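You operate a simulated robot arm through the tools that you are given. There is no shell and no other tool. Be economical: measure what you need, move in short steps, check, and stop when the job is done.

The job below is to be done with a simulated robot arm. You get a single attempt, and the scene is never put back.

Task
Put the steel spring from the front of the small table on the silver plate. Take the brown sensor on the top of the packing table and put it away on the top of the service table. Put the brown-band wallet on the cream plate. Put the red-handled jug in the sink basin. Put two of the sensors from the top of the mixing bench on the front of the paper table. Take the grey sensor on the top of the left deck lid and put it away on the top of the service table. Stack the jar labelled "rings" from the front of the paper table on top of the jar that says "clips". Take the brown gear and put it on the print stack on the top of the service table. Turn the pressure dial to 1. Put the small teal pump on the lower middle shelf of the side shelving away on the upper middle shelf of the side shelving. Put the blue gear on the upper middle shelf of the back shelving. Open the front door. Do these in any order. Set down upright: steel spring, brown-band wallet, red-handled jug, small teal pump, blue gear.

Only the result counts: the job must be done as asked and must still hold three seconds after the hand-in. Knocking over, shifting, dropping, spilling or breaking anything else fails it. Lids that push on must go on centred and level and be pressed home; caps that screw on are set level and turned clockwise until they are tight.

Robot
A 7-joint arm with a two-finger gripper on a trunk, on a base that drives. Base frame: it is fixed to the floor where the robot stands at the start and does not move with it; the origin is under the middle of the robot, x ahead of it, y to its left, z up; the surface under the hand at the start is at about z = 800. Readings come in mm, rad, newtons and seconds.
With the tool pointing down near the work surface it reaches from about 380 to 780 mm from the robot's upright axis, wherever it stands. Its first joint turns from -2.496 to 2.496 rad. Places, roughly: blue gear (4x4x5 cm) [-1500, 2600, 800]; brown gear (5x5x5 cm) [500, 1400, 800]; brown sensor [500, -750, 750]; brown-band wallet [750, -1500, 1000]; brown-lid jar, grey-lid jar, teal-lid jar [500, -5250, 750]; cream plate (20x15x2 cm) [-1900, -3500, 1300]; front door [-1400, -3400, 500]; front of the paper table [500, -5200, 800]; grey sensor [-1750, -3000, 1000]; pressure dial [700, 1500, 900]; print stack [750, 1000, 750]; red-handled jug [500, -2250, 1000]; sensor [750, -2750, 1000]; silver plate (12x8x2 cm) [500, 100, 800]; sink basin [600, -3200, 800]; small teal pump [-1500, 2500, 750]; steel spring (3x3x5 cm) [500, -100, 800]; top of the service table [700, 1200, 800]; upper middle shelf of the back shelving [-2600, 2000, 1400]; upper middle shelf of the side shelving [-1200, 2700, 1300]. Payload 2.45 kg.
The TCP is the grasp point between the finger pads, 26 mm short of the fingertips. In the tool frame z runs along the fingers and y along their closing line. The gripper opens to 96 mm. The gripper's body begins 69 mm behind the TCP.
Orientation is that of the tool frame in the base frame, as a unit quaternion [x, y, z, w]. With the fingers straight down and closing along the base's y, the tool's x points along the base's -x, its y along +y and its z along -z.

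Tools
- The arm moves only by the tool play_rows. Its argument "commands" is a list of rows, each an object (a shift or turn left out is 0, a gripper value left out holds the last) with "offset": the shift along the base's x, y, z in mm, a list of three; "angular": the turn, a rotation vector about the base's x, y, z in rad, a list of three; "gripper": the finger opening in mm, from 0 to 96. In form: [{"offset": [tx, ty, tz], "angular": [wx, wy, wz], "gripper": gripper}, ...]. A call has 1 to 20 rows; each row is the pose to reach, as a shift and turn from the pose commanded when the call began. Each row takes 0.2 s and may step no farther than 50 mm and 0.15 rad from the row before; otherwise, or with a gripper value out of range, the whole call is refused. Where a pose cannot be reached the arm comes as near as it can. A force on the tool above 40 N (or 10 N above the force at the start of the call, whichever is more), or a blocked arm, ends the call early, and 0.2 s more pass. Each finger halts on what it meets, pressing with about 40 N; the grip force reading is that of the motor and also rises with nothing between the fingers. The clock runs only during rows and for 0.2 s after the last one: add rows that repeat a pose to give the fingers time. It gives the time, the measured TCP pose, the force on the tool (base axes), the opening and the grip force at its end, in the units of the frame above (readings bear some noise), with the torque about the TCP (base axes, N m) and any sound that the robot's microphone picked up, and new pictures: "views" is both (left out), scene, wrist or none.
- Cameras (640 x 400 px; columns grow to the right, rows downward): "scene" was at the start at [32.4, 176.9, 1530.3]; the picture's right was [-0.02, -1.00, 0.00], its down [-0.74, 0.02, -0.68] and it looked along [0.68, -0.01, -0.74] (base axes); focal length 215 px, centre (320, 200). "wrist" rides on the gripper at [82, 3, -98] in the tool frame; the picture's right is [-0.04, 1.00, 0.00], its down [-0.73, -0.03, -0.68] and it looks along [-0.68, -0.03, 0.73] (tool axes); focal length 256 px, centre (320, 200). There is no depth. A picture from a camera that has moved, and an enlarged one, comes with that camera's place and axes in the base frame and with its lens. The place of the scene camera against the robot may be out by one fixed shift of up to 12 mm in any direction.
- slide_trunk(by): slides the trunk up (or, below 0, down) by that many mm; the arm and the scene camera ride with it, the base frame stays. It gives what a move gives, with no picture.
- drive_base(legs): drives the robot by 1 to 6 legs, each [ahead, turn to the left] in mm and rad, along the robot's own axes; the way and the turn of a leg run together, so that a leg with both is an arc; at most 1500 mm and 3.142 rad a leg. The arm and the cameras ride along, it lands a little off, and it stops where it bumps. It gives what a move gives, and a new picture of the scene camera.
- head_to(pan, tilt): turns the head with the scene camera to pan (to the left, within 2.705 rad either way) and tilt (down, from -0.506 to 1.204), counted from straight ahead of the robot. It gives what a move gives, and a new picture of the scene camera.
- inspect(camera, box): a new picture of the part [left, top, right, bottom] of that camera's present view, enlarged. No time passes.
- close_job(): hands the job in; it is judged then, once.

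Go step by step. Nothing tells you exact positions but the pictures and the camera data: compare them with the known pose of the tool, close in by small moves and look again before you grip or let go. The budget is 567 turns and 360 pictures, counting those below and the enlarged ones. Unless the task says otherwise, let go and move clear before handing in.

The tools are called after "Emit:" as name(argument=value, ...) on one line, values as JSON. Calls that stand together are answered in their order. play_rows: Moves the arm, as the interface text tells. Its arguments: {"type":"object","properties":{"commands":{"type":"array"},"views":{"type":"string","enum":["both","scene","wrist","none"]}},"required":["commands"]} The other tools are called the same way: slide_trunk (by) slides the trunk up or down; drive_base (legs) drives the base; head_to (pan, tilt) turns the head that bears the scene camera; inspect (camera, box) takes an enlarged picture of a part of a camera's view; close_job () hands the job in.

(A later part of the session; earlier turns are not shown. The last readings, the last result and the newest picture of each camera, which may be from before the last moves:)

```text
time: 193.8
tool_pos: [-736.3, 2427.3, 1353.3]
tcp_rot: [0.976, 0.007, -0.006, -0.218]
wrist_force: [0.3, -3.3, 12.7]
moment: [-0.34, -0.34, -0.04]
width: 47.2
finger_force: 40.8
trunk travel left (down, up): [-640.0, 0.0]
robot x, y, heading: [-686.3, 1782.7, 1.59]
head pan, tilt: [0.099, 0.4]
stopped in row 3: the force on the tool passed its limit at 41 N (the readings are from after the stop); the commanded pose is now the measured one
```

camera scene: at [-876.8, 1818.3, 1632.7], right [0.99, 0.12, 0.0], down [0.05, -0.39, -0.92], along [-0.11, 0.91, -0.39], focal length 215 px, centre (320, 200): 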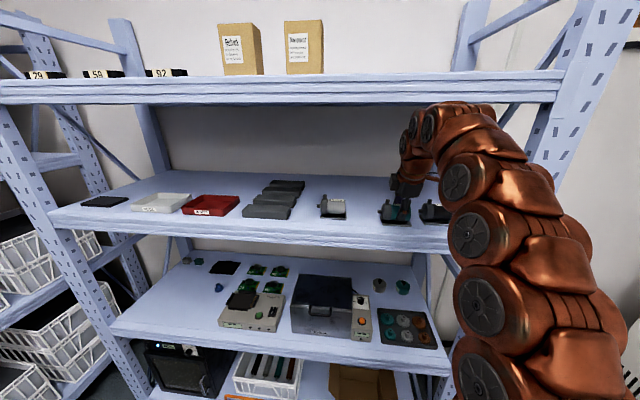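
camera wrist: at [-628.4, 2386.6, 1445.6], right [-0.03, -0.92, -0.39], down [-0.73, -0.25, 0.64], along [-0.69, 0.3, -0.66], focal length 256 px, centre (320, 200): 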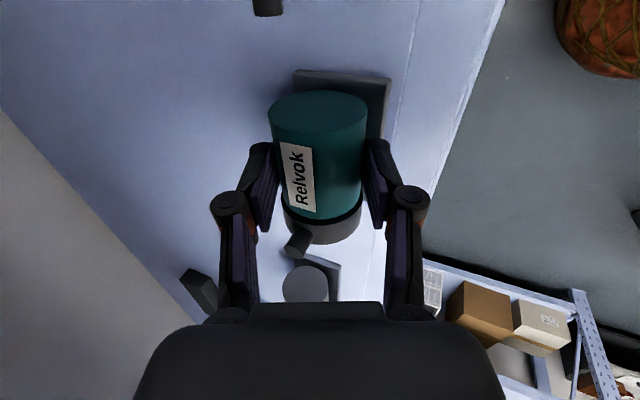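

Contact already at ≈1355 (shelf ≈1308). The tool tilted ~0.04 rad under load; I'll restore the tilt, ease up and check.

Emit:
play_rows(commands=[{"offset": [0, 0, 2], "angular": [-0.02, 0, 0]}, {"offset": [0, 0, 2], "angular": [-0.04, 0, 0]}, {"offset": [0, 0, 2], "angular": [-0.04, 0, 0]}], views="wrist")

```text
time: 194.6
tool_pos: [-737.1, 2429.3, 1354.3]
tcp_rot: [0.98, 0.008, -0.005, -0.198]
wrist_force: [-0.8, 8.8, 13.8]
moment: [1.08, -0.08, 0.07]
width: 47.1
finger_force: 39.5
trunk travel left (down, up): [-640.0, 0.0]
robot x, y, heading: [-690.4, 1779.6, 1.585]
head pan, tilt: [0.099, 0.4]
camera wrist: at [-653.4, 2388.2, 1443.3], right [-0.03, -0.92, -0.39], down [-0.72, -0.25, 0.64], along [-0.69, 0.3, -0.66], focal length 256 px, centre (320, 200)
```

wrist: 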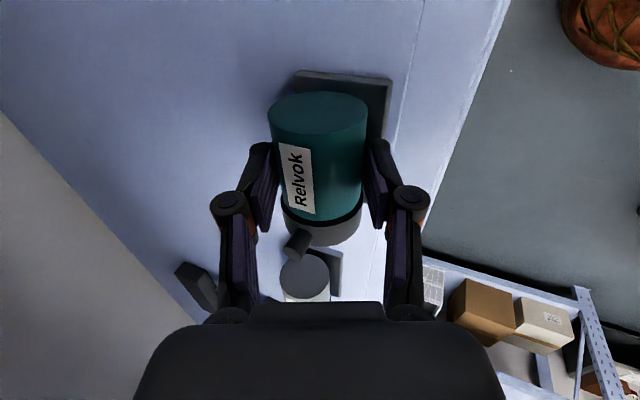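

Plate is flat on the shelf and inside the edge. Release and withdraw along the tool axis.

Emit:
play_rows(commands=[{"gripper": 52}, {"gripper": 60}, {"gripper": 66}, {"gripper": 66}, {"offset": [0, -8, 19]}, {"offset": [0, -20, 46]}, {"offset": [0, -31, 74]}, {"offset": [0, -31, 74]}])

```text
time: 196.4
tool_pos: [-736.5, 2396.6, 1429.1]
tcp_rot: [0.98, 0.008, -0.005, -0.197]
wrist_force: [-0.7, -0.1, 0.3]
moment: [0.02, -0.04, 0.02]
width: 66.2
finger_force: 0.1
trunk travel left (down, up): [-640.0, 0.0]
robot x, y, heading: [-685.8, 1781.0, 1.59]
head pan, tilt: [0.099, 0.4]
camera scene: at [-876.8, 1818.2, 1632.7], right [0.99, 0.12, 0.0], down [0.05, -0.39, -0.92], along [-0.11, 0.91, -0.39], focal length 215 px, centre (320, 200)
camera wrist: at [-654.1, 2355.8, 1517.7], right [-0.03, -0.92, -0.39], down [-0.72, -0.25, 0.64], along [-0.69, 0.3, -0.66], focal length 256 px, centre (320, 200)
```

scene: 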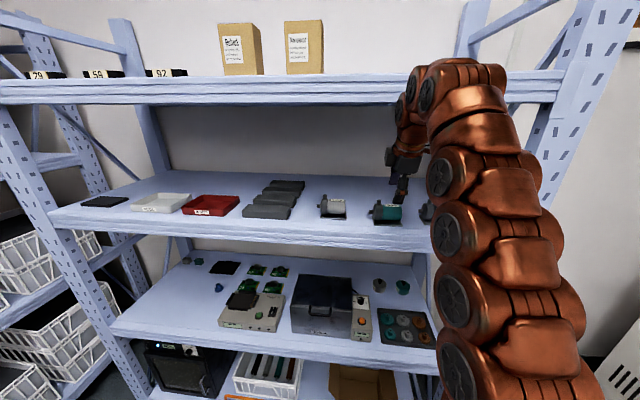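
wrist: 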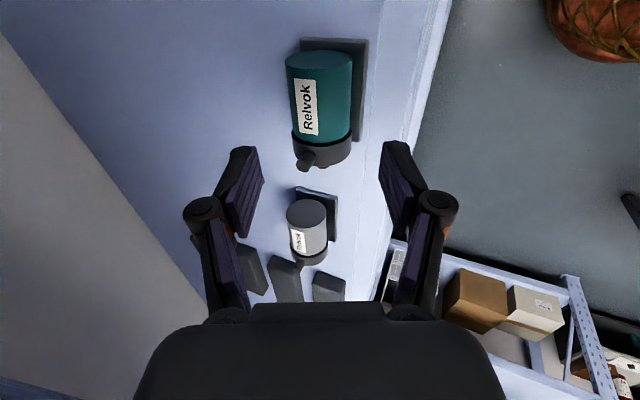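

The pump stands upright on the upper middle shelf. Now pull straight back out, well clear of the lip.

Emit:
play_rows(commands=[{"offset": [0, -45, 0]}, {"offset": [0, -90, 0]}, {"offset": [0, -135, 0]}, {"offset": [0, -180, -20]}, {"offset": [0, -190, -60]}, {"offset": [0, -190, -100]}], views="none")

Emit:
inspect(camera="scene", box=[300, 160, 480, 270])

```text
time: 197.8
tool_pos: [-739.4, 2203.3, 1328.4]
tcp_rot: [0.98, 0.009, -0.005, -0.198]
wrist_force: [-0.5, -0.1, 0.1]
moment: [0.0, 0.0, 0.0]
width: 66.2
finger_force: 0.1
trunk travel left (down, up): [-640.0, 0.0]
robot x, y, heading: [-687.8, 1786.7, 1.589]
head pan, tilt: [0.099, 0.4]
```

```text
3.56 times, centred on (390, 215) of scene
camera zoom: at [-876.8, 1818.1, 1632.7], right [0.99, 0.12, 0.0], down [0.05, -0.39, -0.92], along [-0.11, 0.92, -0.39], focal length 766 px, centre (71, 147)
```

zoom: 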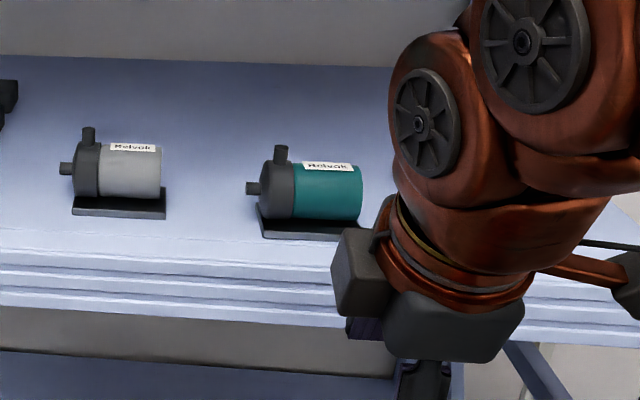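

Pump is placed. Now turn the hand back (closing along x) with a 0.7 rad forward tilt for the gear, drive back to x≈-1510 and lower the trunk.

Emit:
play_rows(commands=[{"angular": [-0.13, 0, 0]}, {"angular": [-0.26, 0, 0]}, {"offset": [0, -20, -20], "angular": [-0.395, 0, 0]}], views="none")

Emit:
play_rows(commands=[{"angular": [0, 0, -0.14]}, {"angular": [0, 0, -0.28]}, {"angular": [0, 0, -0.42]}, {"angular": [0, 0, -0.56]}, {"angular": [0, 0, -0.7]}, {"angular": [0, 0, -0.84]}, {"angular": [0, 0, -0.98]}, {"angular": [0, 0, -1.12]}, {"angular": [0, 0, -1.26]}, {"angular": [0, 0, -1.4]}, {"angular": [0, 0, -1.54]}, {"angular": [0, 0, -1.571], "gripper": 50}], views="none")

Emit:
drive_base(legs=[[-40, 0], [0, 1.571], [822, 0], [0, -1.571]])

Emit:
slide_trunk(by=-345)

```text
time: 198.6
tool_pos: [-737.1, 2186.0, 1306.7]
tcp_rot: [1.0, 0.005, -0.006, 0.001]
wrist_force: [0.3, 0.2, -1.0]
moment: [0.01, 0.01, 0.0]
width: 66.0
finger_force: 0.0
trunk travel left (down, up): [-640.0, 0.0]
robot x, y, heading: [-690.1, 1783.1, 1.586]
head pan, tilt: [0.099, 0.4]
```

```text
time: 201.2
tool_pos: [-736.4, 2187.3, 1309.0]
tcp_rot: [0.711, -0.703, -0.003, -0.007]
wrist_force: [0.0, 1.1, -0.2]
moment: [0.01, -0.03, 0.02]
width: 50.0
finger_force: 0.1
trunk travel left (down, up): [-640.0, 0.0]
robot x, y, heading: [-689.3, 1785.9, 1.586]
head pan, tilt: [0.099, 0.4]
```

```text
time: 213.7
tool_pos: [-1608.1, 2114.5, 1309.1]
tcp_rot: [0.739, -0.674, -0.004, -0.007]
wrist_force: [-1.4, 0.6, -0.1]
moment: [0.0, -0.02, -0.01]
width: 49.9
finger_force: 0.0
trunk travel left (down, up): [-640.0, 0.0]
robot x, y, heading: [-1529.4, 1714.7, 1.664]
head pan, tilt: [0.099, 0.4]
camera scene: at [-1719.5, 1734.7, 1632.7], right [0.98, 0.19, 0.0], down [0.08, -0.38, -0.92], along [-0.18, 0.9, -0.39], focal length 215 px, centre (320, 200)
```

scene: 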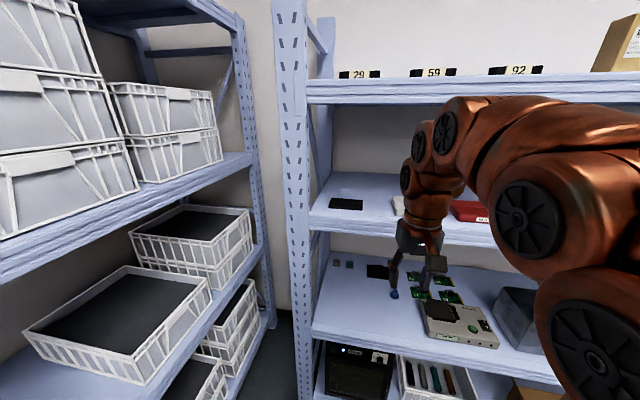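

```text
time: 217.1
tool_pos: [-1608.3, 2115.0, 964.9]
tcp_rot: [0.738, -0.675, -0.004, -0.006]
wrist_force: [1.0, 0.2, 0.3]
moment: [-0.02, -0.02, 0.0]
width: 50.1
finger_force: 0.0
trunk travel left (down, up): [-295.0, 345.0]
robot x, y, heading: [-1526.8, 1715.1, 1.665]
head pan, tilt: [0.099, 0.4]
```

Square up and move forward, then tilt the hand.

Emit:
drive_base(legs=[[0, -0.093], [160, 0]])

Emit:
play_rows(commands=[{"offset": [20, 0, -20], "angular": [0.14, 0, 0]}, {"offset": [40, 0, -40], "angular": [0.28, 0, 0]}, {"offset": [60, 0, -60], "angular": [0.42, 0, 0]}, {"offset": [60, 0, -60], "angular": [0.56, 0, 0]}, {"offset": [60, 0, -60], "angular": [0.7, 0, 0]}, {"offset": [60, 0, -60], "angular": [0.7, 0, 0]}])

```text
time: 219.0
tool_pos: [-1571.2, 2276.3, 964.5]
tcp_rot: [-0.706, 0.708, 0.004, 0.006]
wrist_force: [-0.8, -1.3, 0.1]
moment: [-0.02, 0.02, 0.01]
width: 50.2
finger_force: 0.0
trunk travel left (down, up): [-295.0, 345.0]
robot x, y, heading: [-1529.7, 1870.0, 1.575]
head pan, tilt: [0.099, 0.4]
camera scene: at [-1716.8, 1908.3, 1287.7], right [0.99, 0.1, 0.0], down [0.04, -0.39, -0.92], along [-0.09, 0.92, -0.39], focal length 215 px, centre (320, 200)
```

scene: 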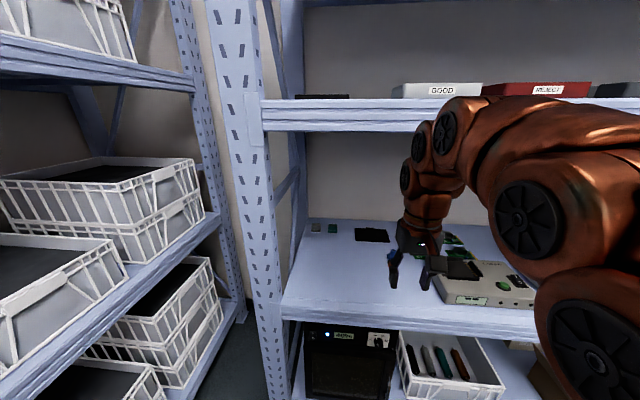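

```text
time: 220.6
tool_pos: [-1511.0, 2284.7, 869.4]
tcp_rot: [-0.671, 0.675, 0.219, 0.215]
wrist_force: [-0.3, -0.1, 0.8]
moment: [0.0, 0.02, 0.02]
width: 50.2
finger_force: 0.0
trunk travel left (down, up): [-295.0, 345.0]
robot x, y, heading: [-1528.3, 1868.6, 1.568]
head pan, tilt: [0.099, 0.4]
stopped in row 6: the arm was blocked; the commanded pose is now the measured one
camera scene: at [-1716.8, 1908.1, 1287.8], right [0.99, 0.1, 0.0], down [0.04, -0.39, -0.92], along [-0.09, 0.92, -0.39], focal length 215 px, centre (320, 200)
camera wrist: at [-1513.7, 2161.1, 901.3], right [-1.0, 0.04, 0.03], down [0.04, 0.2, 0.98], along [0.03, 0.98, -0.2], focal length 256 px, centre (320, 200)
```

scene: 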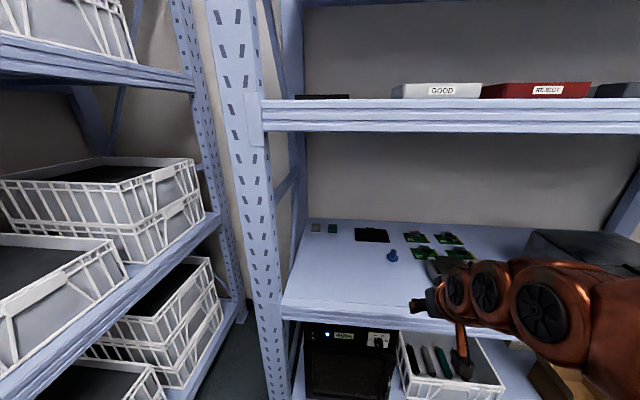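
wrist: 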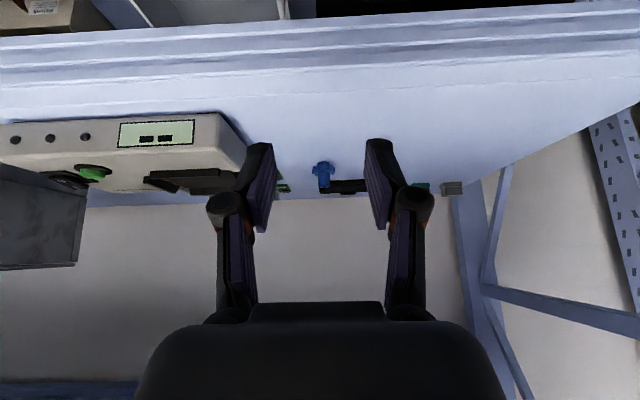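

The arm folded too close (blocked by its own limit, no contact seen). I'll extend it forward at z≈900 and look at the gear.

Emit:
play_rows(commands=[{"offset": [0, 30, 10]}, {"offset": [0, 70, 30]}, {"offset": [0, 115, 35]}, {"offset": [0, 160, 35]}, {"offset": [0, 160, 35], "angular": [0.04, 0, 0]}, {"offset": [0, 160, 35], "angular": [0.08, 0, 0]}])

Emit:
inspect(camera="wrist", box=[240, 120, 400, 240])

```text
time: 222.0
tool_pos: [-1510.4, 2446.7, 907.8]
tcp_rot: [-0.661, 0.664, 0.249, 0.244]
wrist_force: [0.5, 0.2, 0.7]
moment: [0.02, 0.01, 0.01]
width: 49.9
finger_force: 0.1
trunk travel left (down, up): [-295.0, 345.0]
robot x, y, heading: [-1531.2, 1866.5, 1.571]
head pan, tilt: [0.099, 0.4]
camera scene: at [-1716.8, 1908.3, 1287.7], right [0.99, 0.1, 0.0], down [0.04, -0.39, -0.92], along [-0.09, 0.92, -0.39], focal length 215 px, centre (320, 200)
camera wrist: at [-1513.1, 2319.2, 928.3], right [-1.0, 0.03, 0.04], down [0.04, 0.11, 0.99], along [0.03, 0.99, -0.11], focal length 256 px, centre (320, 200)
```

scene: 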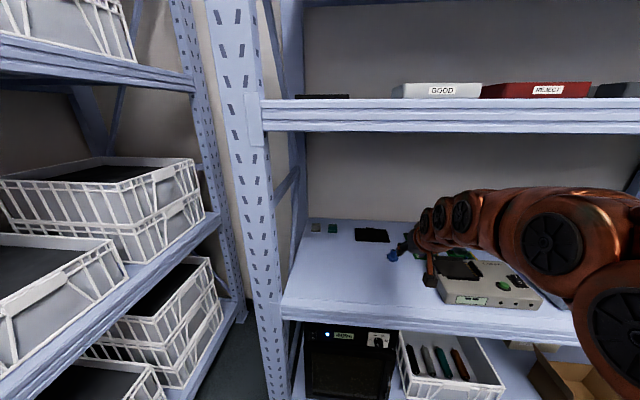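
wrist: 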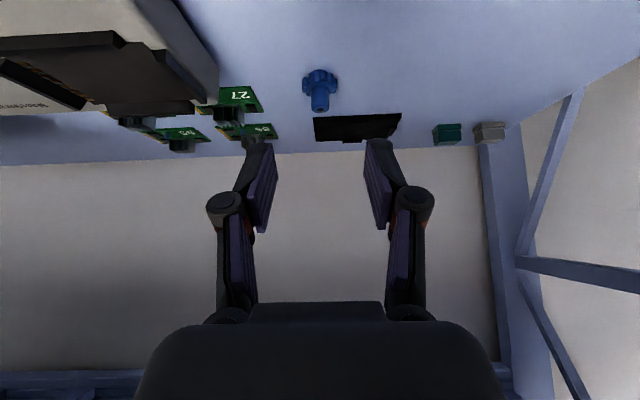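

```text
3.33 times, centred on (320, 180) of wrist
camera zoom: at [-1513.1, 2319.2, 928.3], right [-1.0, 0.03, 0.04], down [0.04, 0.11, 0.99], along [0.03, 0.99, -0.11], focal length 853 px, centre (320, 267)
```

zoom: 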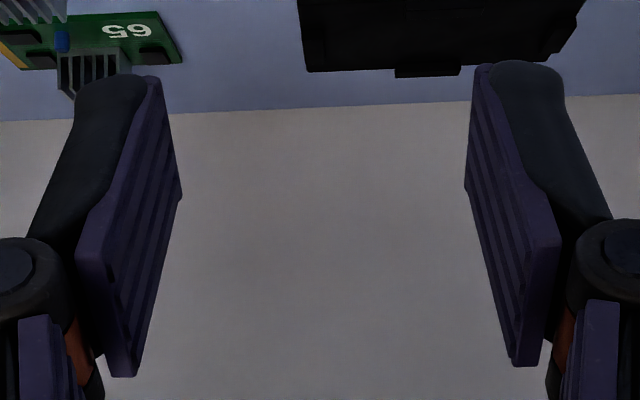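

Gear hub triangulates to about (-1508, 2600), top z≈789. I'll move to a standoff along the tool axis.

Emit:
play_rows(commands=[{"offset": [2, 30, -20]}, {"offset": [2, 60, -36]}, {"offset": [2, 91, -54]}, {"offset": [2, 91, -54]}])

Emit:
inspect(camera="wrist", box=[240, 60, 400, 180])

```text
time: 223.0
tool_pos: [-1505.4, 2535.7, 851.7]
tcp_rot: [-0.662, 0.664, 0.249, 0.243]
wrist_force: [-0.4, 0.6, -0.3]
moment: [0.01, 0.03, -0.04]
width: 50.0
finger_force: 0.1
trunk travel left (down, up): [-295.0, 345.0]
robot x, y, heading: [-1529.3, 1870.4, 1.577]
head pan, tilt: [0.099, 0.4]
camera scene: at [-1716.8, 1908.3, 1287.7], right [0.99, 0.1, 0.0], down [0.04, -0.39, -0.92], along [-0.09, 0.92, -0.39], focal length 215 px, centre (320, 200)
camera wrist: at [-1509.5, 2410.4, 873.1], right [-1.0, 0.03, 0.03], down [0.04, 0.11, 0.99], along [0.03, 0.99, -0.11], focal length 256 px, centre (320, 200)
```

scene: 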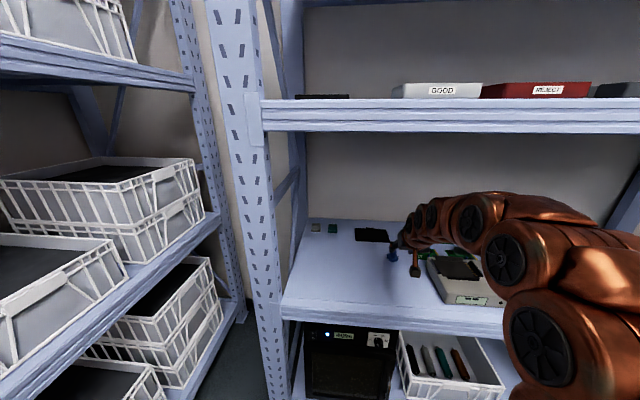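
wrist: 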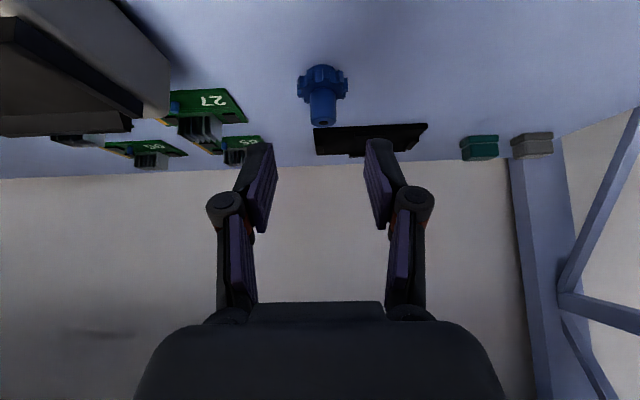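

```text
3.33 times, centred on (320, 120) of wrist
camera zoom: at [-1509.5, 2410.4, 873.1], right [-1.0, 0.03, 0.03], down [0.04, 0.11, 0.99], along [0.03, 0.99, -0.11], focal length 853 px, centre (320, 467)
```

zoom: 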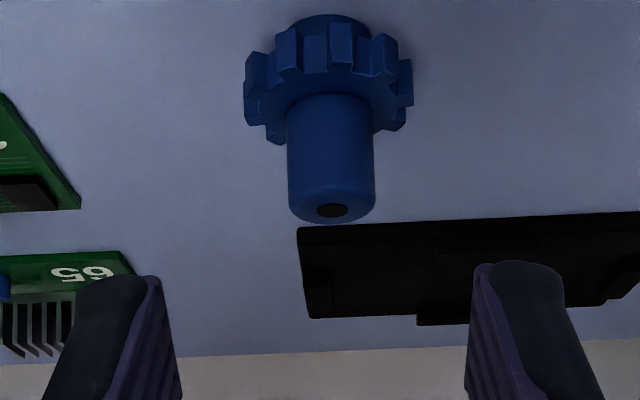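

Hub spans z≈765–791, 21 mm wide. I'll advance to TCP (2590, 796) and check before closing.

Emit:
play_rows(commands=[{"offset": [-2.5, 18, -18]}, {"offset": [-2.5, 36, -37]}, {"offset": [-2.5, 54, -55]}, {"offset": [-2.5, 54, -55]}], views="wrist")

Emit:
inspect(camera="wrist", box=[240, 80, 400, 200])

```text
time: 224.0
tool_pos: [-1509.9, 2592.9, 794.0]
tcp_rot: [-0.662, 0.664, 0.249, 0.243]
wrist_force: [0.4, 0.4, 0.0]
moment: [0.03, 0.0, 0.05]
width: 49.9
finger_force: 0.0
trunk travel left (down, up): [-295.0, 345.0]
robot x, y, heading: [-1526.3, 1869.7, 1.573]
head pan, tilt: [0.099, 0.4]
camera wrist: at [-1514.5, 2465.3, 815.9], right [-1.0, 0.03, 0.03], down [0.04, 0.11, 0.99], along [0.03, 0.99, -0.11], focal length 256 px, centre (320, 200)
```

wrist: 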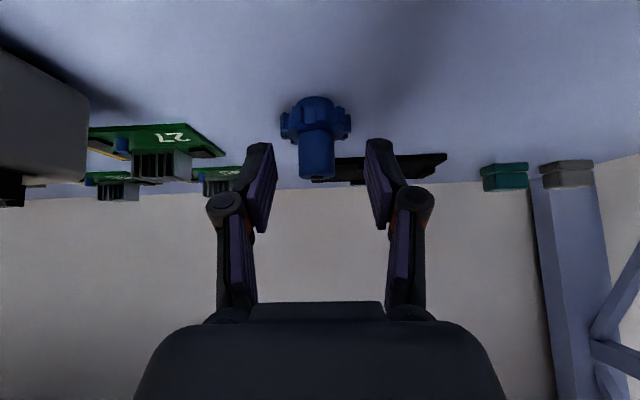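

```text
3.33 times, centred on (320, 140) of wrist
camera zoom: at [-1514.5, 2465.3, 815.9], right [-1.0, 0.03, 0.03], down [0.04, 0.11, 0.99], along [0.03, 0.99, -0.11], focal length 853 px, centre (320, 400)
```

zoom: 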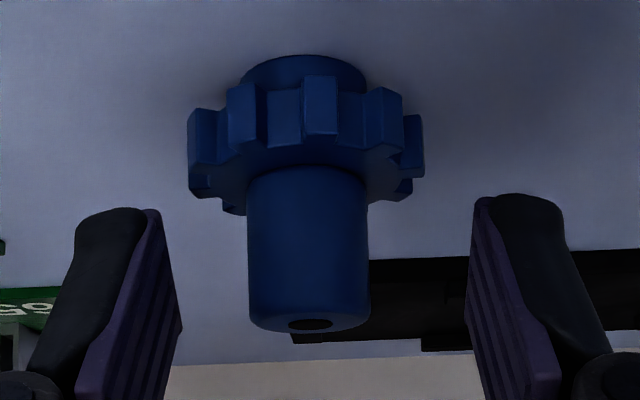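

Aligned; shift 2 mm in +x and close on the hub.

Emit:
play_rows(commands=[{"offset": [2, 0, 0], "gripper": 36}, {"offset": [2, 0, 0], "gripper": 24}, {"offset": [2, 0, 0], "gripper": 15}, {"offset": [2, 0, 0], "gripper": 15}, {"offset": [2, 0, 0], "gripper": 15}], views="none")

Emit:
play_rows(commands=[{"offset": [0, 0, 10]}, {"offset": [0, 0, 30]}, {"offset": [0, 0, 50]}, {"offset": [0, 0, 50]}], views="wrist")

```text
time: 225.2
tool_pos: [-1508.8, 2592.2, 794.1]
tcp_rot: [-0.661, 0.664, 0.249, 0.243]
wrist_force: [0.1, 1.5, -0.3]
moment: [0.01, -0.01, -0.01]
width: 20.0
finger_force: 40.4
trunk travel left (down, up): [-295.0, 345.0]
robot x, y, heading: [-1528.2, 1869.0, 1.572]
head pan, tilt: [0.099, 0.4]
```

```text
time: 226.2
tool_pos: [-1509.0, 2589.9, 846.2]
tcp_rot: [-0.662, 0.664, 0.25, 0.243]
wrist_force: [-0.7, -0.4, 0.0]
moment: [-0.03, 0.02, 0.0]
width: 19.6
finger_force: 39.7
trunk travel left (down, up): [-295.0, 345.0]
robot x, y, heading: [-1530.6, 1873.2, 1.576]
head pan, tilt: [0.099, 0.4]
camera wrist: at [-1513.0, 2463.6, 868.0], right [-1.0, 0.03, 0.03], down [0.04, 0.11, 0.99], along [0.03, 0.99, -0.11], focal length 256 px, centre (320, 200)
```

wrist: 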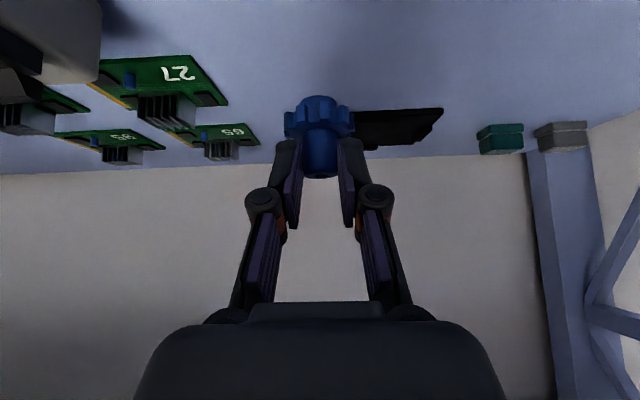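

Gear held. I'll withdraw it while reducing the tilt, then turn to face the back shelving and raise the trunk.

Emit:
play_rows(commands=[{"offset": [0, -45, 30]}, {"offset": [0, -90, 50]}, {"offset": [0, -135, 60]}, {"offset": [0, -180, 60], "angular": [-0.1, 0, 0]}, {"offset": [0, -220, 60], "angular": [-0.2, 0, 0]}, {"offset": [0, -260, 60], "angular": [-0.3, 0, 0]}, {"offset": [0, -290, 60], "angular": [-0.4, 0, 0]}, {"offset": [0, -310, 60], "angular": [-0.4, 0, 0]}, {"offset": [0, -310, 60], "angular": [-0.4, 0, 0]}], views="wrist")

Emit:
drive_base(legs=[[-60, 0], [0, 1.571]])

Emit:
slide_trunk(by=345)

Emit:
head_to(pan=0.0, tilt=0.35)

```text
refused: row 1 steps farther than a row can; nothing moved
```

```text
time: 228.9
tool_pos: [-1872.3, 2443.3, 847.3]
tcp_rot: [0.811, -0.471, -0.303, -0.17]
wrist_force: [8.4, -2.3, 0.0]
moment: [0.06, 0.64, 0.36]
width: 18.5
finger_force: 39.9
trunk travel left (down, up): [-295.0, 345.0]
robot x, y, heading: [-1533.0, 1806.8, 2.111]
head pan, tilt: [0.099, 0.4]
stopped in leg 2: the force on the tool passed its limit at 121 N (the readings are from after the stop); the commanded pose is now the measured one
camera scene: at [-1710.5, 1743.6, 1287.7], right [0.8, 0.6, 0.0], down [0.23, -0.31, -0.92], along [-0.55, 0.74, -0.39], focal length 215 px, centre (320, 200)
```

scene: 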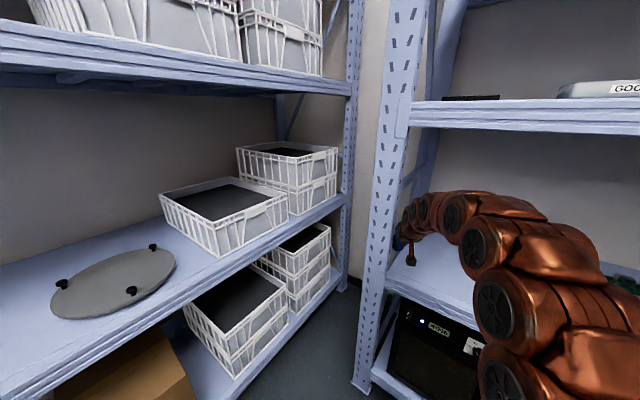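

```text
time: 231.2
tool_pos: [-1869.0, 2422.4, 1073.4]
tcp_rot: [0.824, -0.474, -0.272, -0.151]
wrist_force: [-0.4, 0.6, 0.5]
moment: [-0.01, -0.01, 0.0]
width: 15.1
finger_force: 0.1
trunk travel left (down, up): [-551.0, 89.0]
robot x, y, heading: [-1528.3, 1809.9, 2.117]
head pan, tilt: [0.099, 0.4]
stopped: the force on the tool passed its limit at 196 N (the readings are from after the stop); the commanded pose is now the measured one
```

```text
time: 231.9
tool_pos: [-1870.3, 2423.9, 1073.0]
tcp_rot: [0.823, -0.473, -0.275, -0.153]
wrist_force: [6.3, -4.5, 0.9]
moment: [0.26, 0.6, 0.34]
width: 14.8
finger_force: 0.1
trunk travel left (down, up): [-551.0, 89.0]
robot x, y, heading: [-1528.7, 1807.2, 2.11]
head pan, tilt: [0.0, 0.351]
camera scene: at [-1703.0, 1744.6, 1548.3], right [0.86, 0.52, 0.0], down [0.18, -0.29, -0.94], along [-0.49, 0.8, -0.34], focal length 215 px, centre (320, 200)
```

scene: 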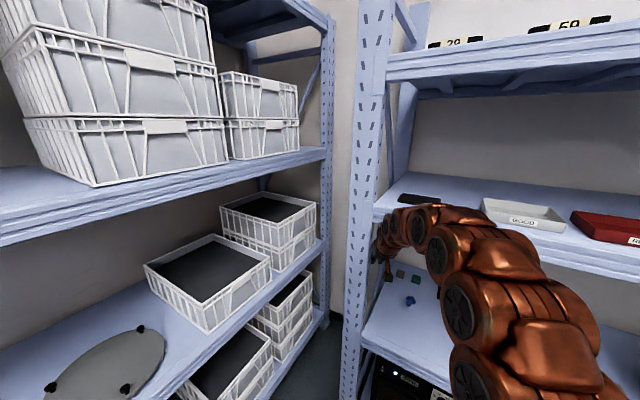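

My arm row was refused and the drive went ahead with the hand still in the shelf: it bumped the post and the gear was dropped. I'll look at the situation before moving anything.

Emit:
inspect(camera="scene", box=[340, 180, 480, 340])

Emit:
inspect(camera="wrist", box=[0, 0, 640, 400])

```text
2.50 times, centred on (410, 260) of scene
camera zoom: at [-1703.0, 1744.6, 1548.3], right [0.86, 0.52, 0.0], down [0.18, -0.29, -0.94], along [-0.49, 0.8, -0.34], focal length 538 px, centre (95, 50)
```

zoom: 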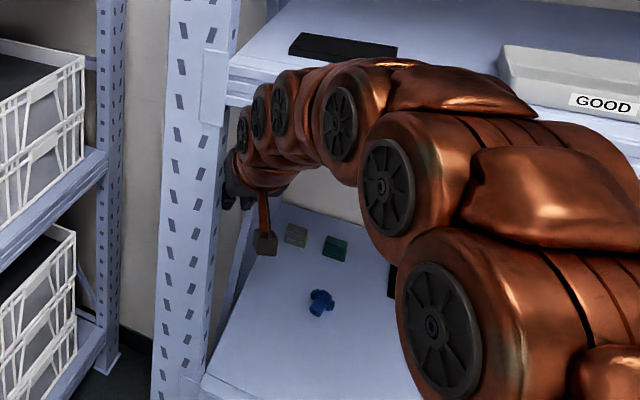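

```text
1.00 times, centred on (320, 200) of wrist (not enlarged: the box is as wide or as high as the picture)
camera zoom: at [-1809.8, 2314.9, 1102.7], right [-0.88, -0.48, 0.03], down [-0.06, 0.18, 0.98], along [-0.47, 0.86, -0.18], focal length 256 px, centre (320, 200)
```

zoom: 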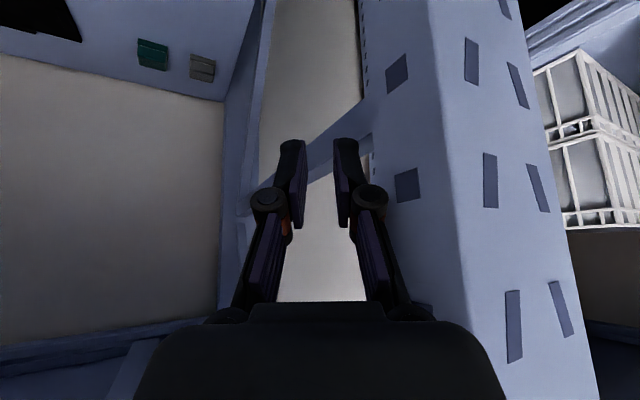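

The gear lies on the shelf, other items look unmoved. I'll lower the trunk a bit, to free the arm from the upper shelf.

Emit:
slide_trunk(by=-120)

```text
time: 233.4
tool_pos: [-1868.2, 2425.9, 950.6]
tcp_rot: [0.822, -0.475, -0.273, -0.152]
wrist_force: [-0.6, 0.4, 0.7]
moment: [-0.02, 0.0, -0.02]
width: 14.9
finger_force: 0.0
trunk travel left (down, up): [-431.0, 209.0]
robot x, y, heading: [-1526.5, 1807.6, 2.114]
head pan, tilt: [0.0, 0.351]
```

Emit:
drive_base(legs=[[0, -0.54]])

```text
time: 235.3
tool_pos: [-1490.7, 2514.5, 950.7]
tcp_rot: [-0.662, 0.682, 0.222, 0.22]
wrist_force: [-0.2, 0.3, 0.4]
moment: [0.01, 0.03, -0.02]
width: 15.0
finger_force: 0.0
trunk travel left (down, up): [-431.0, 209.0]
robot x, y, heading: [-1533.0, 1810.3, 1.561]
head pan, tilt: [0.0, 0.351]
camera scene: at [-1706.0, 1850.3, 1428.1], right [1.0, -0.01, 0.0], down [0.0, -0.34, -0.94], along [0.01, 0.94, -0.34], focal length 215 px, centre (320, 200)
```

scene: 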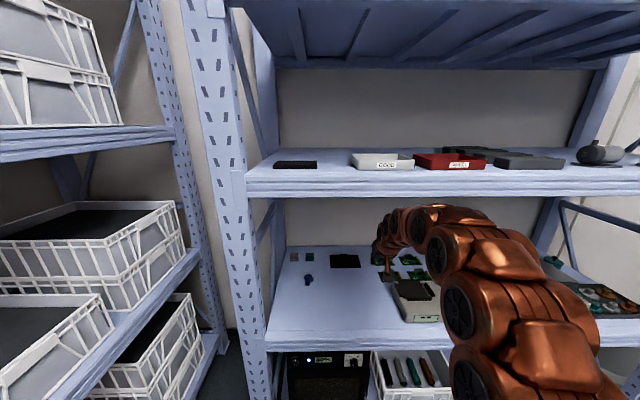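

Free again. Retract the hand out of the shelf (steps under 50 mm), reducing tilt slightly.

Emit:
play_rows(commands=[{"offset": [-5, -45, 0]}, {"offset": [-8, -90, 0]}, {"offset": [-10, -135, 0], "angular": [-0.08, 0, 0]}, {"offset": [-10, -170, 0], "angular": [-0.16, 0, 0]}, {"offset": [-10, -200, 0], "angular": [-0.24, 0, 0]}], views="none")

Emit:
inspect(camera="scene", box=[260, 230, 460, 360])

Emit:
inspect(camera="scene", box=[280, 265, 340, 300])

```text
time: 236.6
tool_pos: [-1500.3, 2313.5, 947.6]
tcp_rot: [-0.683, 0.703, 0.138, 0.14]
wrist_force: [0.0, 0.5, 0.1]
moment: [-0.03, 0.0, 0.03]
width: 15.1
finger_force: 0.1
trunk travel left (down, up): [-431.0, 209.0]
robot x, y, heading: [-1531.3, 1809.3, 1.553]
head pan, tilt: [0.0, 0.351]
```

```text
3.08 times, centred on (360, 295) of scene
camera zoom: at [-1706.0, 1850.4, 1428.1], right [1.0, -0.01, 0.0], down [0.0, -0.34, -0.94], along [0.01, 0.94, -0.34], focal length 662 px, centre (197, -92)
```

zoom: 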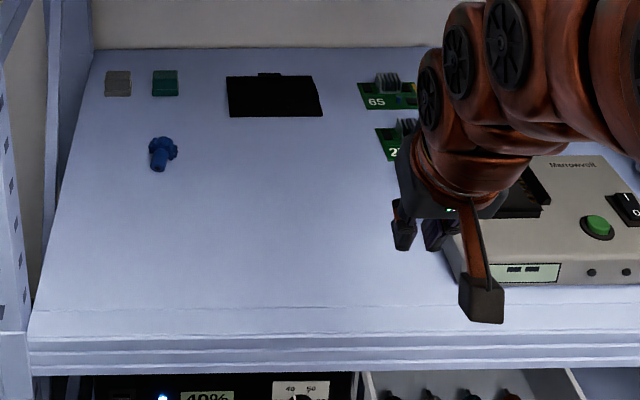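

```text
10.67 times, centred on (310, 282) of scene
camera zoom: at [-1706.0, 1850.4, 1428.1], right [1.0, -0.01, 0.0], down [0.0, -0.34, -0.94], along [0.01, 0.94, -0.34], focal length 2297 px, centre (427, -680)
```

zoom: 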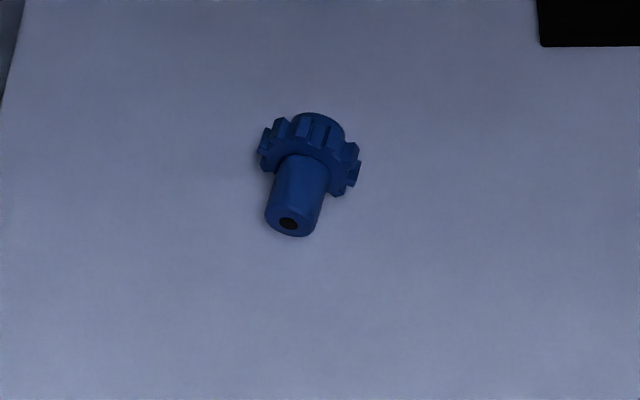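

The gear lies on its side with its hub pointing toward me (-y); everything else is in place. To stand it up while ending with a forward-pointing hand, I need the wrist to roll 180°. I'll test whether that roll is reachable here in free space.

Emit:
play_rows(commands=[{"offset": [0, -30, 0], "angular": [0, -0.054, 0.129]}, {"offset": [0, -30, 0], "angular": [0, -0.108, 0.258]}, {"offset": [0, -30, 0], "angular": [0, -0.162, 0.387]}, {"offset": [0, -30, 0], "angular": [0, -0.216, 0.516]}, {"offset": [0, -30, 0], "angular": [0, -0.27, 0.645]}, {"offset": [0, -30, 0], "angular": [0, -0.324, 0.774]}, {"offset": [0, -30, 0], "angular": [0, -0.378, 0.903]}, {"offset": [0, -30, 0], "angular": [0, -0.432, 1.032]}, {"offset": [0, -30, 0], "angular": [0, -0.486, 1.161]}, {"offset": [0, -30, 0], "angular": [0, -0.54, 1.29]}, {"offset": [0, -30, 0], "angular": [0, -0.594, 1.42]}, {"offset": [0, -30, 0], "angular": [0, -0.648, 1.548]}, {"offset": [0, -30, 0], "angular": [0, -0.702, 1.677]}, {"offset": [0, -30, 0], "angular": [0, -0.756, 1.806]}, {"offset": [0, -30, 0], "angular": [0, -0.81, 1.935]}, {"offset": [0, -30, 0], "angular": [0, -0.864, 2.064]}, {"offset": [0, -30, 0], "angular": [0, -0.918, 2.193]}, {"offset": [0, -30, 0], "angular": [0, -0.972, 2.322]}, {"offset": [0, -30, 0], "angular": [0, -1.026, 2.451]}, {"offset": [0, -30, 0], "angular": [0, -1.08, 2.58]}], views="scene")

```text
time: 240.8
tool_pos: [-1502.1, 2283.5, 951.2]
tcp_rot: [0.808, 0.555, 0.107, -0.165]
wrist_force: [-0.4, 0.4, 0.5]
moment: [-0.01, 0.0, 0.01]
width: 15.3
finger_force: 0.1
trunk travel left (down, up): [-431.0, 209.0]
robot x, y, heading: [-1523.7, 1807.0, 1.557]
head pan, tilt: [0.0, 0.351]
camera scene: at [-1706.0, 1850.2, 1428.1], right [1.0, -0.01, 0.0], down [0.0, -0.34, -0.94], along [0.01, 0.94, -0.34], focal length 215 px, centre (320, 200)
```

scene: 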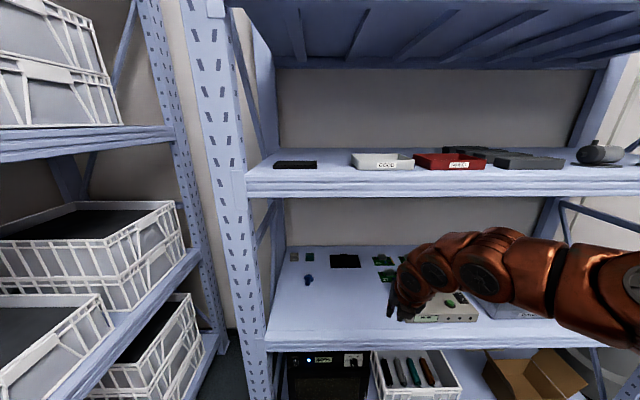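

The roll is reachable. I'll roll back to the normal pose, then reposition the base toward x≈-1660 for picking up the fallen gear (near (-1750, 2635)).

Emit:
play_rows(commands=[{"angular": [0, 0.054, -0.129]}, {"angular": [0, 0.108, -0.258]}, {"angular": [0, 0.162, -0.387]}, {"angular": [0, 0.216, -0.516]}, {"angular": [0, 0.27, -0.645]}, {"angular": [0, 0.324, -0.774]}, {"angular": [0, 0.378, -0.903]}, {"angular": [0, 0.432, -1.032]}, {"angular": [0, 0.486, -1.161]}, {"angular": [0, 0.54, -1.29]}, {"angular": [0, 0.594, -1.42]}, {"angular": [0, 0.648, -1.548]}, {"angular": [0, 0.702, -1.677]}, {"angular": [0, 0.756, -1.806]}, {"angular": [0, 0.81, -1.935]}, {"angular": [0, 0.864, -2.064]}, {"angular": [0, 0.918, -2.193]}, {"angular": [0, 0.972, -2.322]}, {"angular": [0, 1.026, -2.451]}, {"angular": [0, 1.08, -2.58]}], views="none")

```text
time: 244.9
tool_pos: [-1500.1, 2283.6, 951.0]
tcp_rot: [-0.683, 0.704, 0.139, 0.141]
wrist_force: [0.2, 0.3, 0.2]
moment: [-0.04, -0.03, -0.05]
width: 14.9
finger_force: 0.0
trunk travel left (down, up): [-431.0, 209.0]
robot x, y, heading: [-1530.2, 1808.4, 1.554]
head pan, tilt: [0.0, 0.351]
```

Emit:
drive_base(legs=[[-100, 0], [0, 0.7], [200, 0], [0, -0.69]])

```text
time: 251.0
tool_pos: [-1624.7, 2337.7, 949.7]
tcp_rot: [-0.681, 0.705, 0.139, 0.141]
wrist_force: [0.5, 0.0, -0.7]
moment: [-0.03, 0.01, 0.05]
width: 15.2
finger_force: 0.1
trunk travel left (down, up): [-431.0, 209.0]
robot x, y, heading: [-1652.3, 1863.0, 1.549]
head pan, tilt: [0.0, 0.351]
camera scene: at [-1831.9, 1907.0, 1428.1], right [1.0, -0.02, 0.0], down [-0.01, -0.34, -0.94], along [0.02, 0.94, -0.34], focal length 215 px, centre (320, 200)
```

scene: 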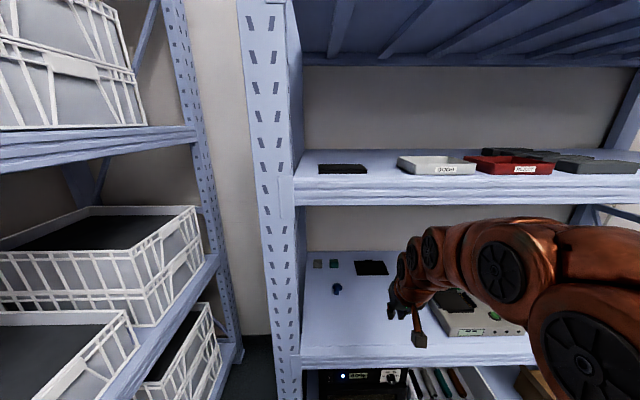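

Lower the trunk and move to a standoff near the gear with ~0.65 rad tilt.

Emit:
slide_trunk(by=-136)

Emit:
play_rows(commands=[{"offset": [-15, 20, 30], "gripper": 40}, {"offset": [-40, 50, 60], "angular": [0.06, 0, 0]}, {"offset": [-65, 85, 65], "angular": [0.12, 0, 0]}, {"offset": [-90, 120, 65], "angular": [0.18, 0, 0]}, {"offset": [-110, 158, 60], "angular": [0.25, 0, 0]}, {"offset": [-125, 195, 50], "angular": [0.25, 0, 0]}, {"offset": [-125, 222, 46], "angular": [0.25, 0, 0]}, {"offset": [-125, 222, 46], "angular": [0.25, 0, 0]}])

```text
time: 252.6
tool_pos: [-1624.5, 2338.4, 815.1]
tcp_rot: [-0.681, 0.705, 0.138, 0.141]
wrist_force: [0.3, 0.2, 0.6]
moment: [-0.03, 0.04, 0.01]
width: 15.0
finger_force: 0.0
trunk travel left (down, up): [-295.0, 345.0]
robot x, y, heading: [-1653.1, 1864.1, 1.552]
head pan, tilt: [0.0, 0.351]
```

```text
time: 254.4
tool_pos: [-1747.2, 2559.8, 861.7]
tcp_rot: [-0.658, 0.682, 0.226, 0.225]
wrist_force: [-0.7, -0.9, 0.3]
moment: [0.0, -0.01, -0.02]
width: 40.3
finger_force: 0.1
trunk travel left (down, up): [-295.0, 345.0]
robot x, y, heading: [-1656.6, 1861.6, 1.554]
head pan, tilt: [0.0, 0.351]
camera scene: at [-1832.0, 1907.0, 1292.1], right [1.0, -0.02, 0.0], down [-0.01, -0.34, -0.94], along [0.02, 0.94, -0.34], focal length 215 px, centre (320, 200)
camera wrist: at [-1753.9, 2435.3, 890.1], right [-1.0, 0.06, 0.04], down [0.05, 0.17, 0.98], along [0.06, 0.98, -0.18], focal length 256 px, centre (320, 200)
```

scene: 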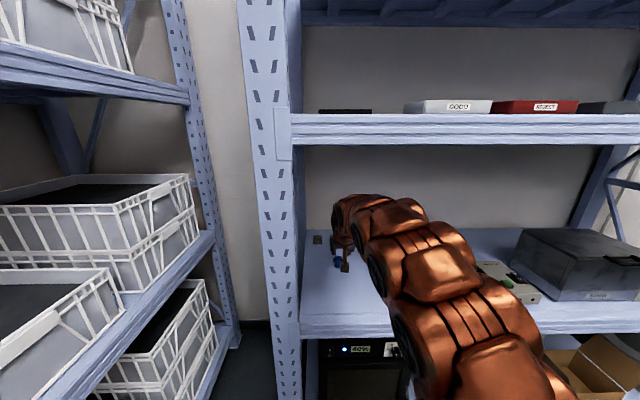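
wrist: 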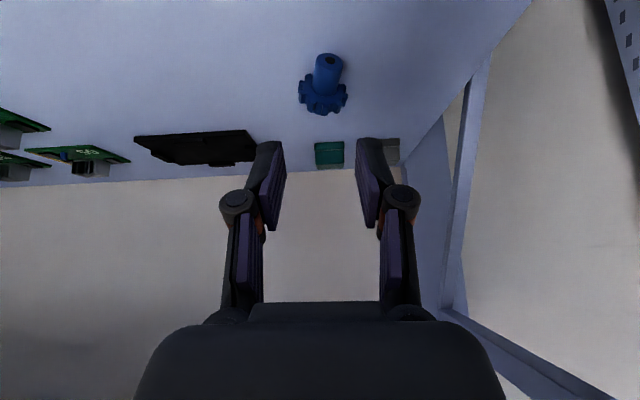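

Emit:
inspect(camera="wrist", box=[260, 30, 400, 130])

```text
4.00 times, centred on (330, 80) of wrist
camera zoom: at [-1753.9, 2435.3, 890.1], right [-1.0, 0.06, 0.04], down [0.05, 0.17, 0.98], along [0.06, 0.98, -0.18], focal length 1024 px, centre (280, 680)
```

zoom: 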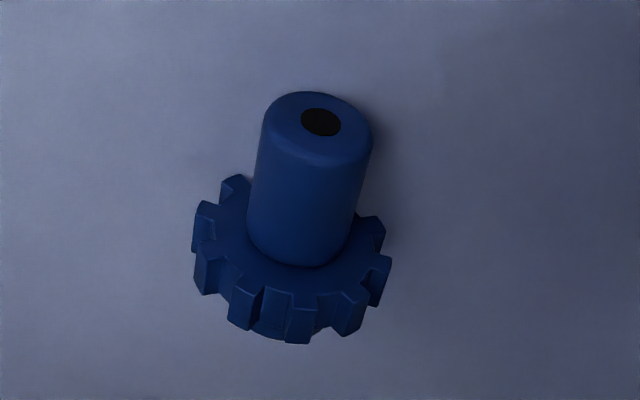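

Hub mid at about (-1752, 2613, 760). I'll approach with a small yaw of -0.15 to TCP (2600, 780).

Emit:
play_rows(commands=[{"offset": [-2, 15, -30], "angular": [0, 0, -0.1]}, {"offset": [-4, 30, -55], "angular": [0, 0, -0.15]}, {"offset": [-5, 38, -70], "angular": [0, 0, -0.15]}, {"offset": [-5, 38, -70], "angular": [0, 0, -0.15]}], views="wrist")

Emit:
inspect(camera="wrist", box=[240, 80, 400, 200])

```text
time: 255.4
tool_pos: [-1752.1, 2600.8, 789.8]
tcp_rot: [-0.605, 0.73, 0.207, 0.241]
wrist_force: [0.6, 0.0, -0.3]
moment: [0.01, 0.02, 0.02]
width: 39.8
finger_force: 0.1
trunk travel left (down, up): [-295.0, 345.0]
robot x, y, heading: [-1654.9, 1864.0, 1.553]
head pan, tilt: [0.0, 0.351]
camera wrist: at [-1777.8, 2478.2, 818.8], right [-0.98, 0.21, 0.04], down [0.07, 0.17, 0.98], along [0.2, 0.96, -0.18], focal length 256 px, centre (320, 200)
```

wrist: 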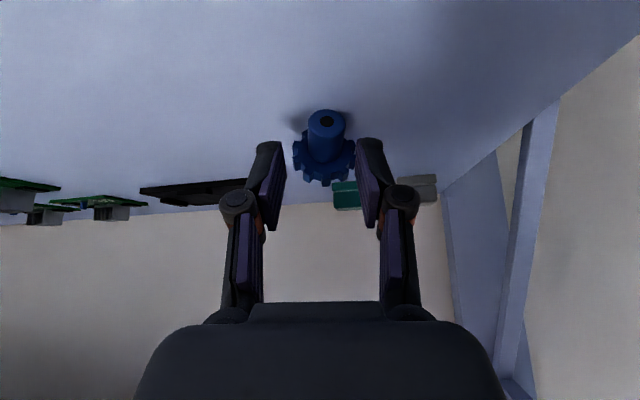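

```text
3.33 times, centred on (320, 140) of wrist
camera zoom: at [-1777.8, 2478.2, 818.8], right [-0.98, 0.21, 0.04], down [0.07, 0.17, 0.98], along [0.2, 0.96, -0.18], focal length 853 px, centre (320, 400)
```

zoom: 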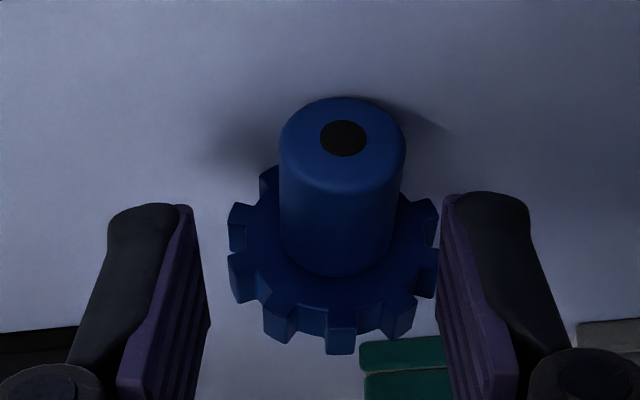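

Tips need to be ~10 mm lower and 3 mm to -x, slightly nearer the hub end.

Emit:
play_rows(commands=[{"offset": [-3, -4, -4]}, {"offset": [-3, -5, -8]}, {"offset": [-3, -5, -11]}, {"offset": [-3, -5, -11]}], views="none")

Emit:
inspect(camera="wrist", box=[240, 80, 400, 200])

```text
time: 256.4
tool_pos: [-1757.7, 2593.9, 779.0]
tcp_rot: [-0.605, 0.73, 0.208, 0.241]
wrist_force: [0.0, 0.7, -0.2]
moment: [0.0, 0.01, 0.02]
width: 39.9
finger_force: 0.0
trunk travel left (down, up): [-295.0, 345.0]
robot x, y, heading: [-1655.1, 1861.3, 1.553]
head pan, tilt: [0.0, 0.351]
```

```text
3.33 times, centred on (320, 140) of wrist
camera zoom: at [-1783.0, 2471.1, 807.8], right [-0.98, 0.21, 0.04], down [0.07, 0.17, 0.98], along [0.2, 0.96, -0.18], focal length 853 px, centre (320, 400)
```

zoom: 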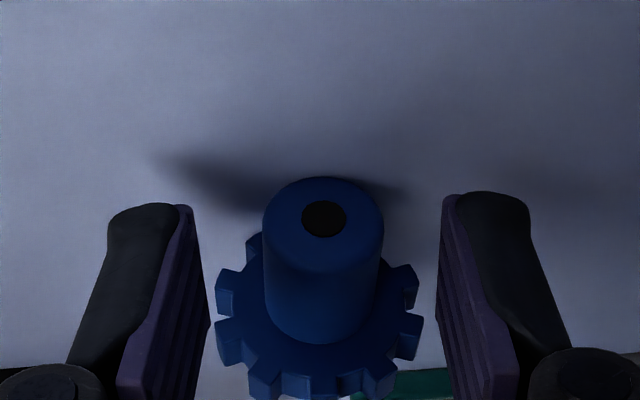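

Tips are alongside the outer half of the hub, clear of the wheel. Close.

Emit:
play_rows(commands=[{"gripper": 30}, {"gripper": 20}, {"gripper": 14}, {"gripper": 14}], views="none")

Emit:
play_rows(commands=[{"offset": [0, 0, 10]}, {"offset": [0, -5, 30]}, {"offset": [0, -10, 55]}, {"offset": [0, -10, 55]}], views="none")

Emit:
inspect(camera="wrist", box=[220, 60, 420, 210])

```text
time: 257.4
tool_pos: [-1756.3, 2594.2, 778.1]
tcp_rot: [-0.604, 0.731, 0.207, 0.241]
wrist_force: [-0.6, -0.4, 0.3]
moment: [-0.04, 0.0, 0.03]
width: 14.3
finger_force: 0.0
trunk travel left (down, up): [-295.0, 345.0]
robot x, y, heading: [-1652.9, 1866.8, 1.555]
head pan, tilt: [0.0, 0.351]
```

```text
time: 258.4
tool_pos: [-1756.0, 2585.0, 832.9]
tcp_rot: [-0.606, 0.729, 0.208, 0.24]
wrist_force: [0.0, 0.6, 0.0]
moment: [0.01, 0.01, -0.01]
width: 14.1
finger_force: 0.1
trunk travel left (down, up): [-295.0, 345.0]
robot x, y, heading: [-1656.1, 1861.6, 1.556]
head pan, tilt: [0.0, 0.351]
```

```text
2.67 times, centred on (320, 135) of wrist
camera zoom: at [-1780.8, 2461.5, 862.7], right [-0.98, 0.21, 0.04], down [0.07, 0.17, 0.98], along [0.2, 0.96, -0.18], focal length 683 px, centre (320, 373)
```

zoom: 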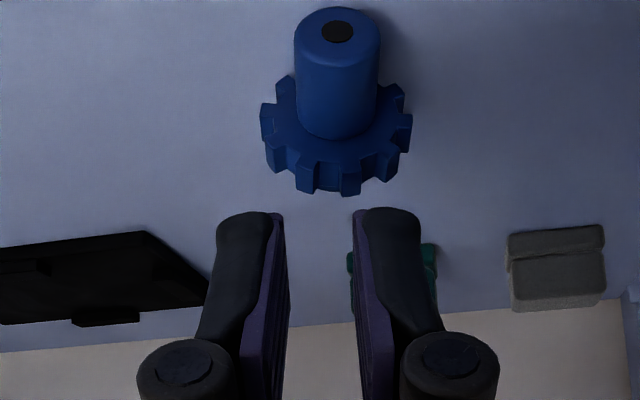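

Missed: the fingers closed above the hub. Re-triangulating, the hub axis is lower (z≈750–757, shelf ≈740). I'll try again about 6 mm lower and 7 mm deeper.

Emit:
play_rows(commands=[{"gripper": 30}, {"gripper": 42}, {"offset": [0, 8, -25]}, {"offset": [0, 14, -45]}, {"offset": [0, 17, -58]}, {"offset": [0, 17, -60]}, {"offset": [0, 17, -60]}], views="none")

Emit:
inspect(camera="wrist", box=[240, 80, 400, 200])

```text
time: 260.0
tool_pos: [-1755.5, 2602.5, 774.4]
tcp_rot: [-0.605, 0.73, 0.207, 0.241]
wrist_force: [0.5, 0.2, -0.3]
moment: [0.04, 0.0, 0.04]
width: 41.9
finger_force: 0.2
trunk travel left (down, up): [-295.0, 345.0]
robot x, y, heading: [-1654.3, 1864.5, 1.552]
head pan, tilt: [0.0, 0.351]
```

```text
3.33 times, centred on (320, 140) of wrist
camera zoom: at [-1781.8, 2480.1, 803.4], right [-0.98, 0.21, 0.04], down [0.07, 0.17, 0.98], along [0.2, 0.96, -0.18], focal length 853 px, centre (320, 400)
```

zoom: 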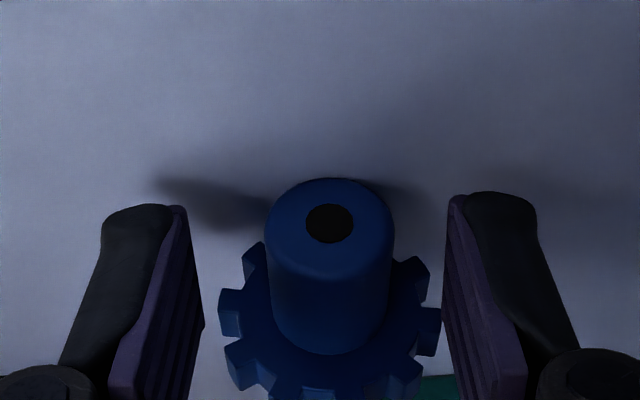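

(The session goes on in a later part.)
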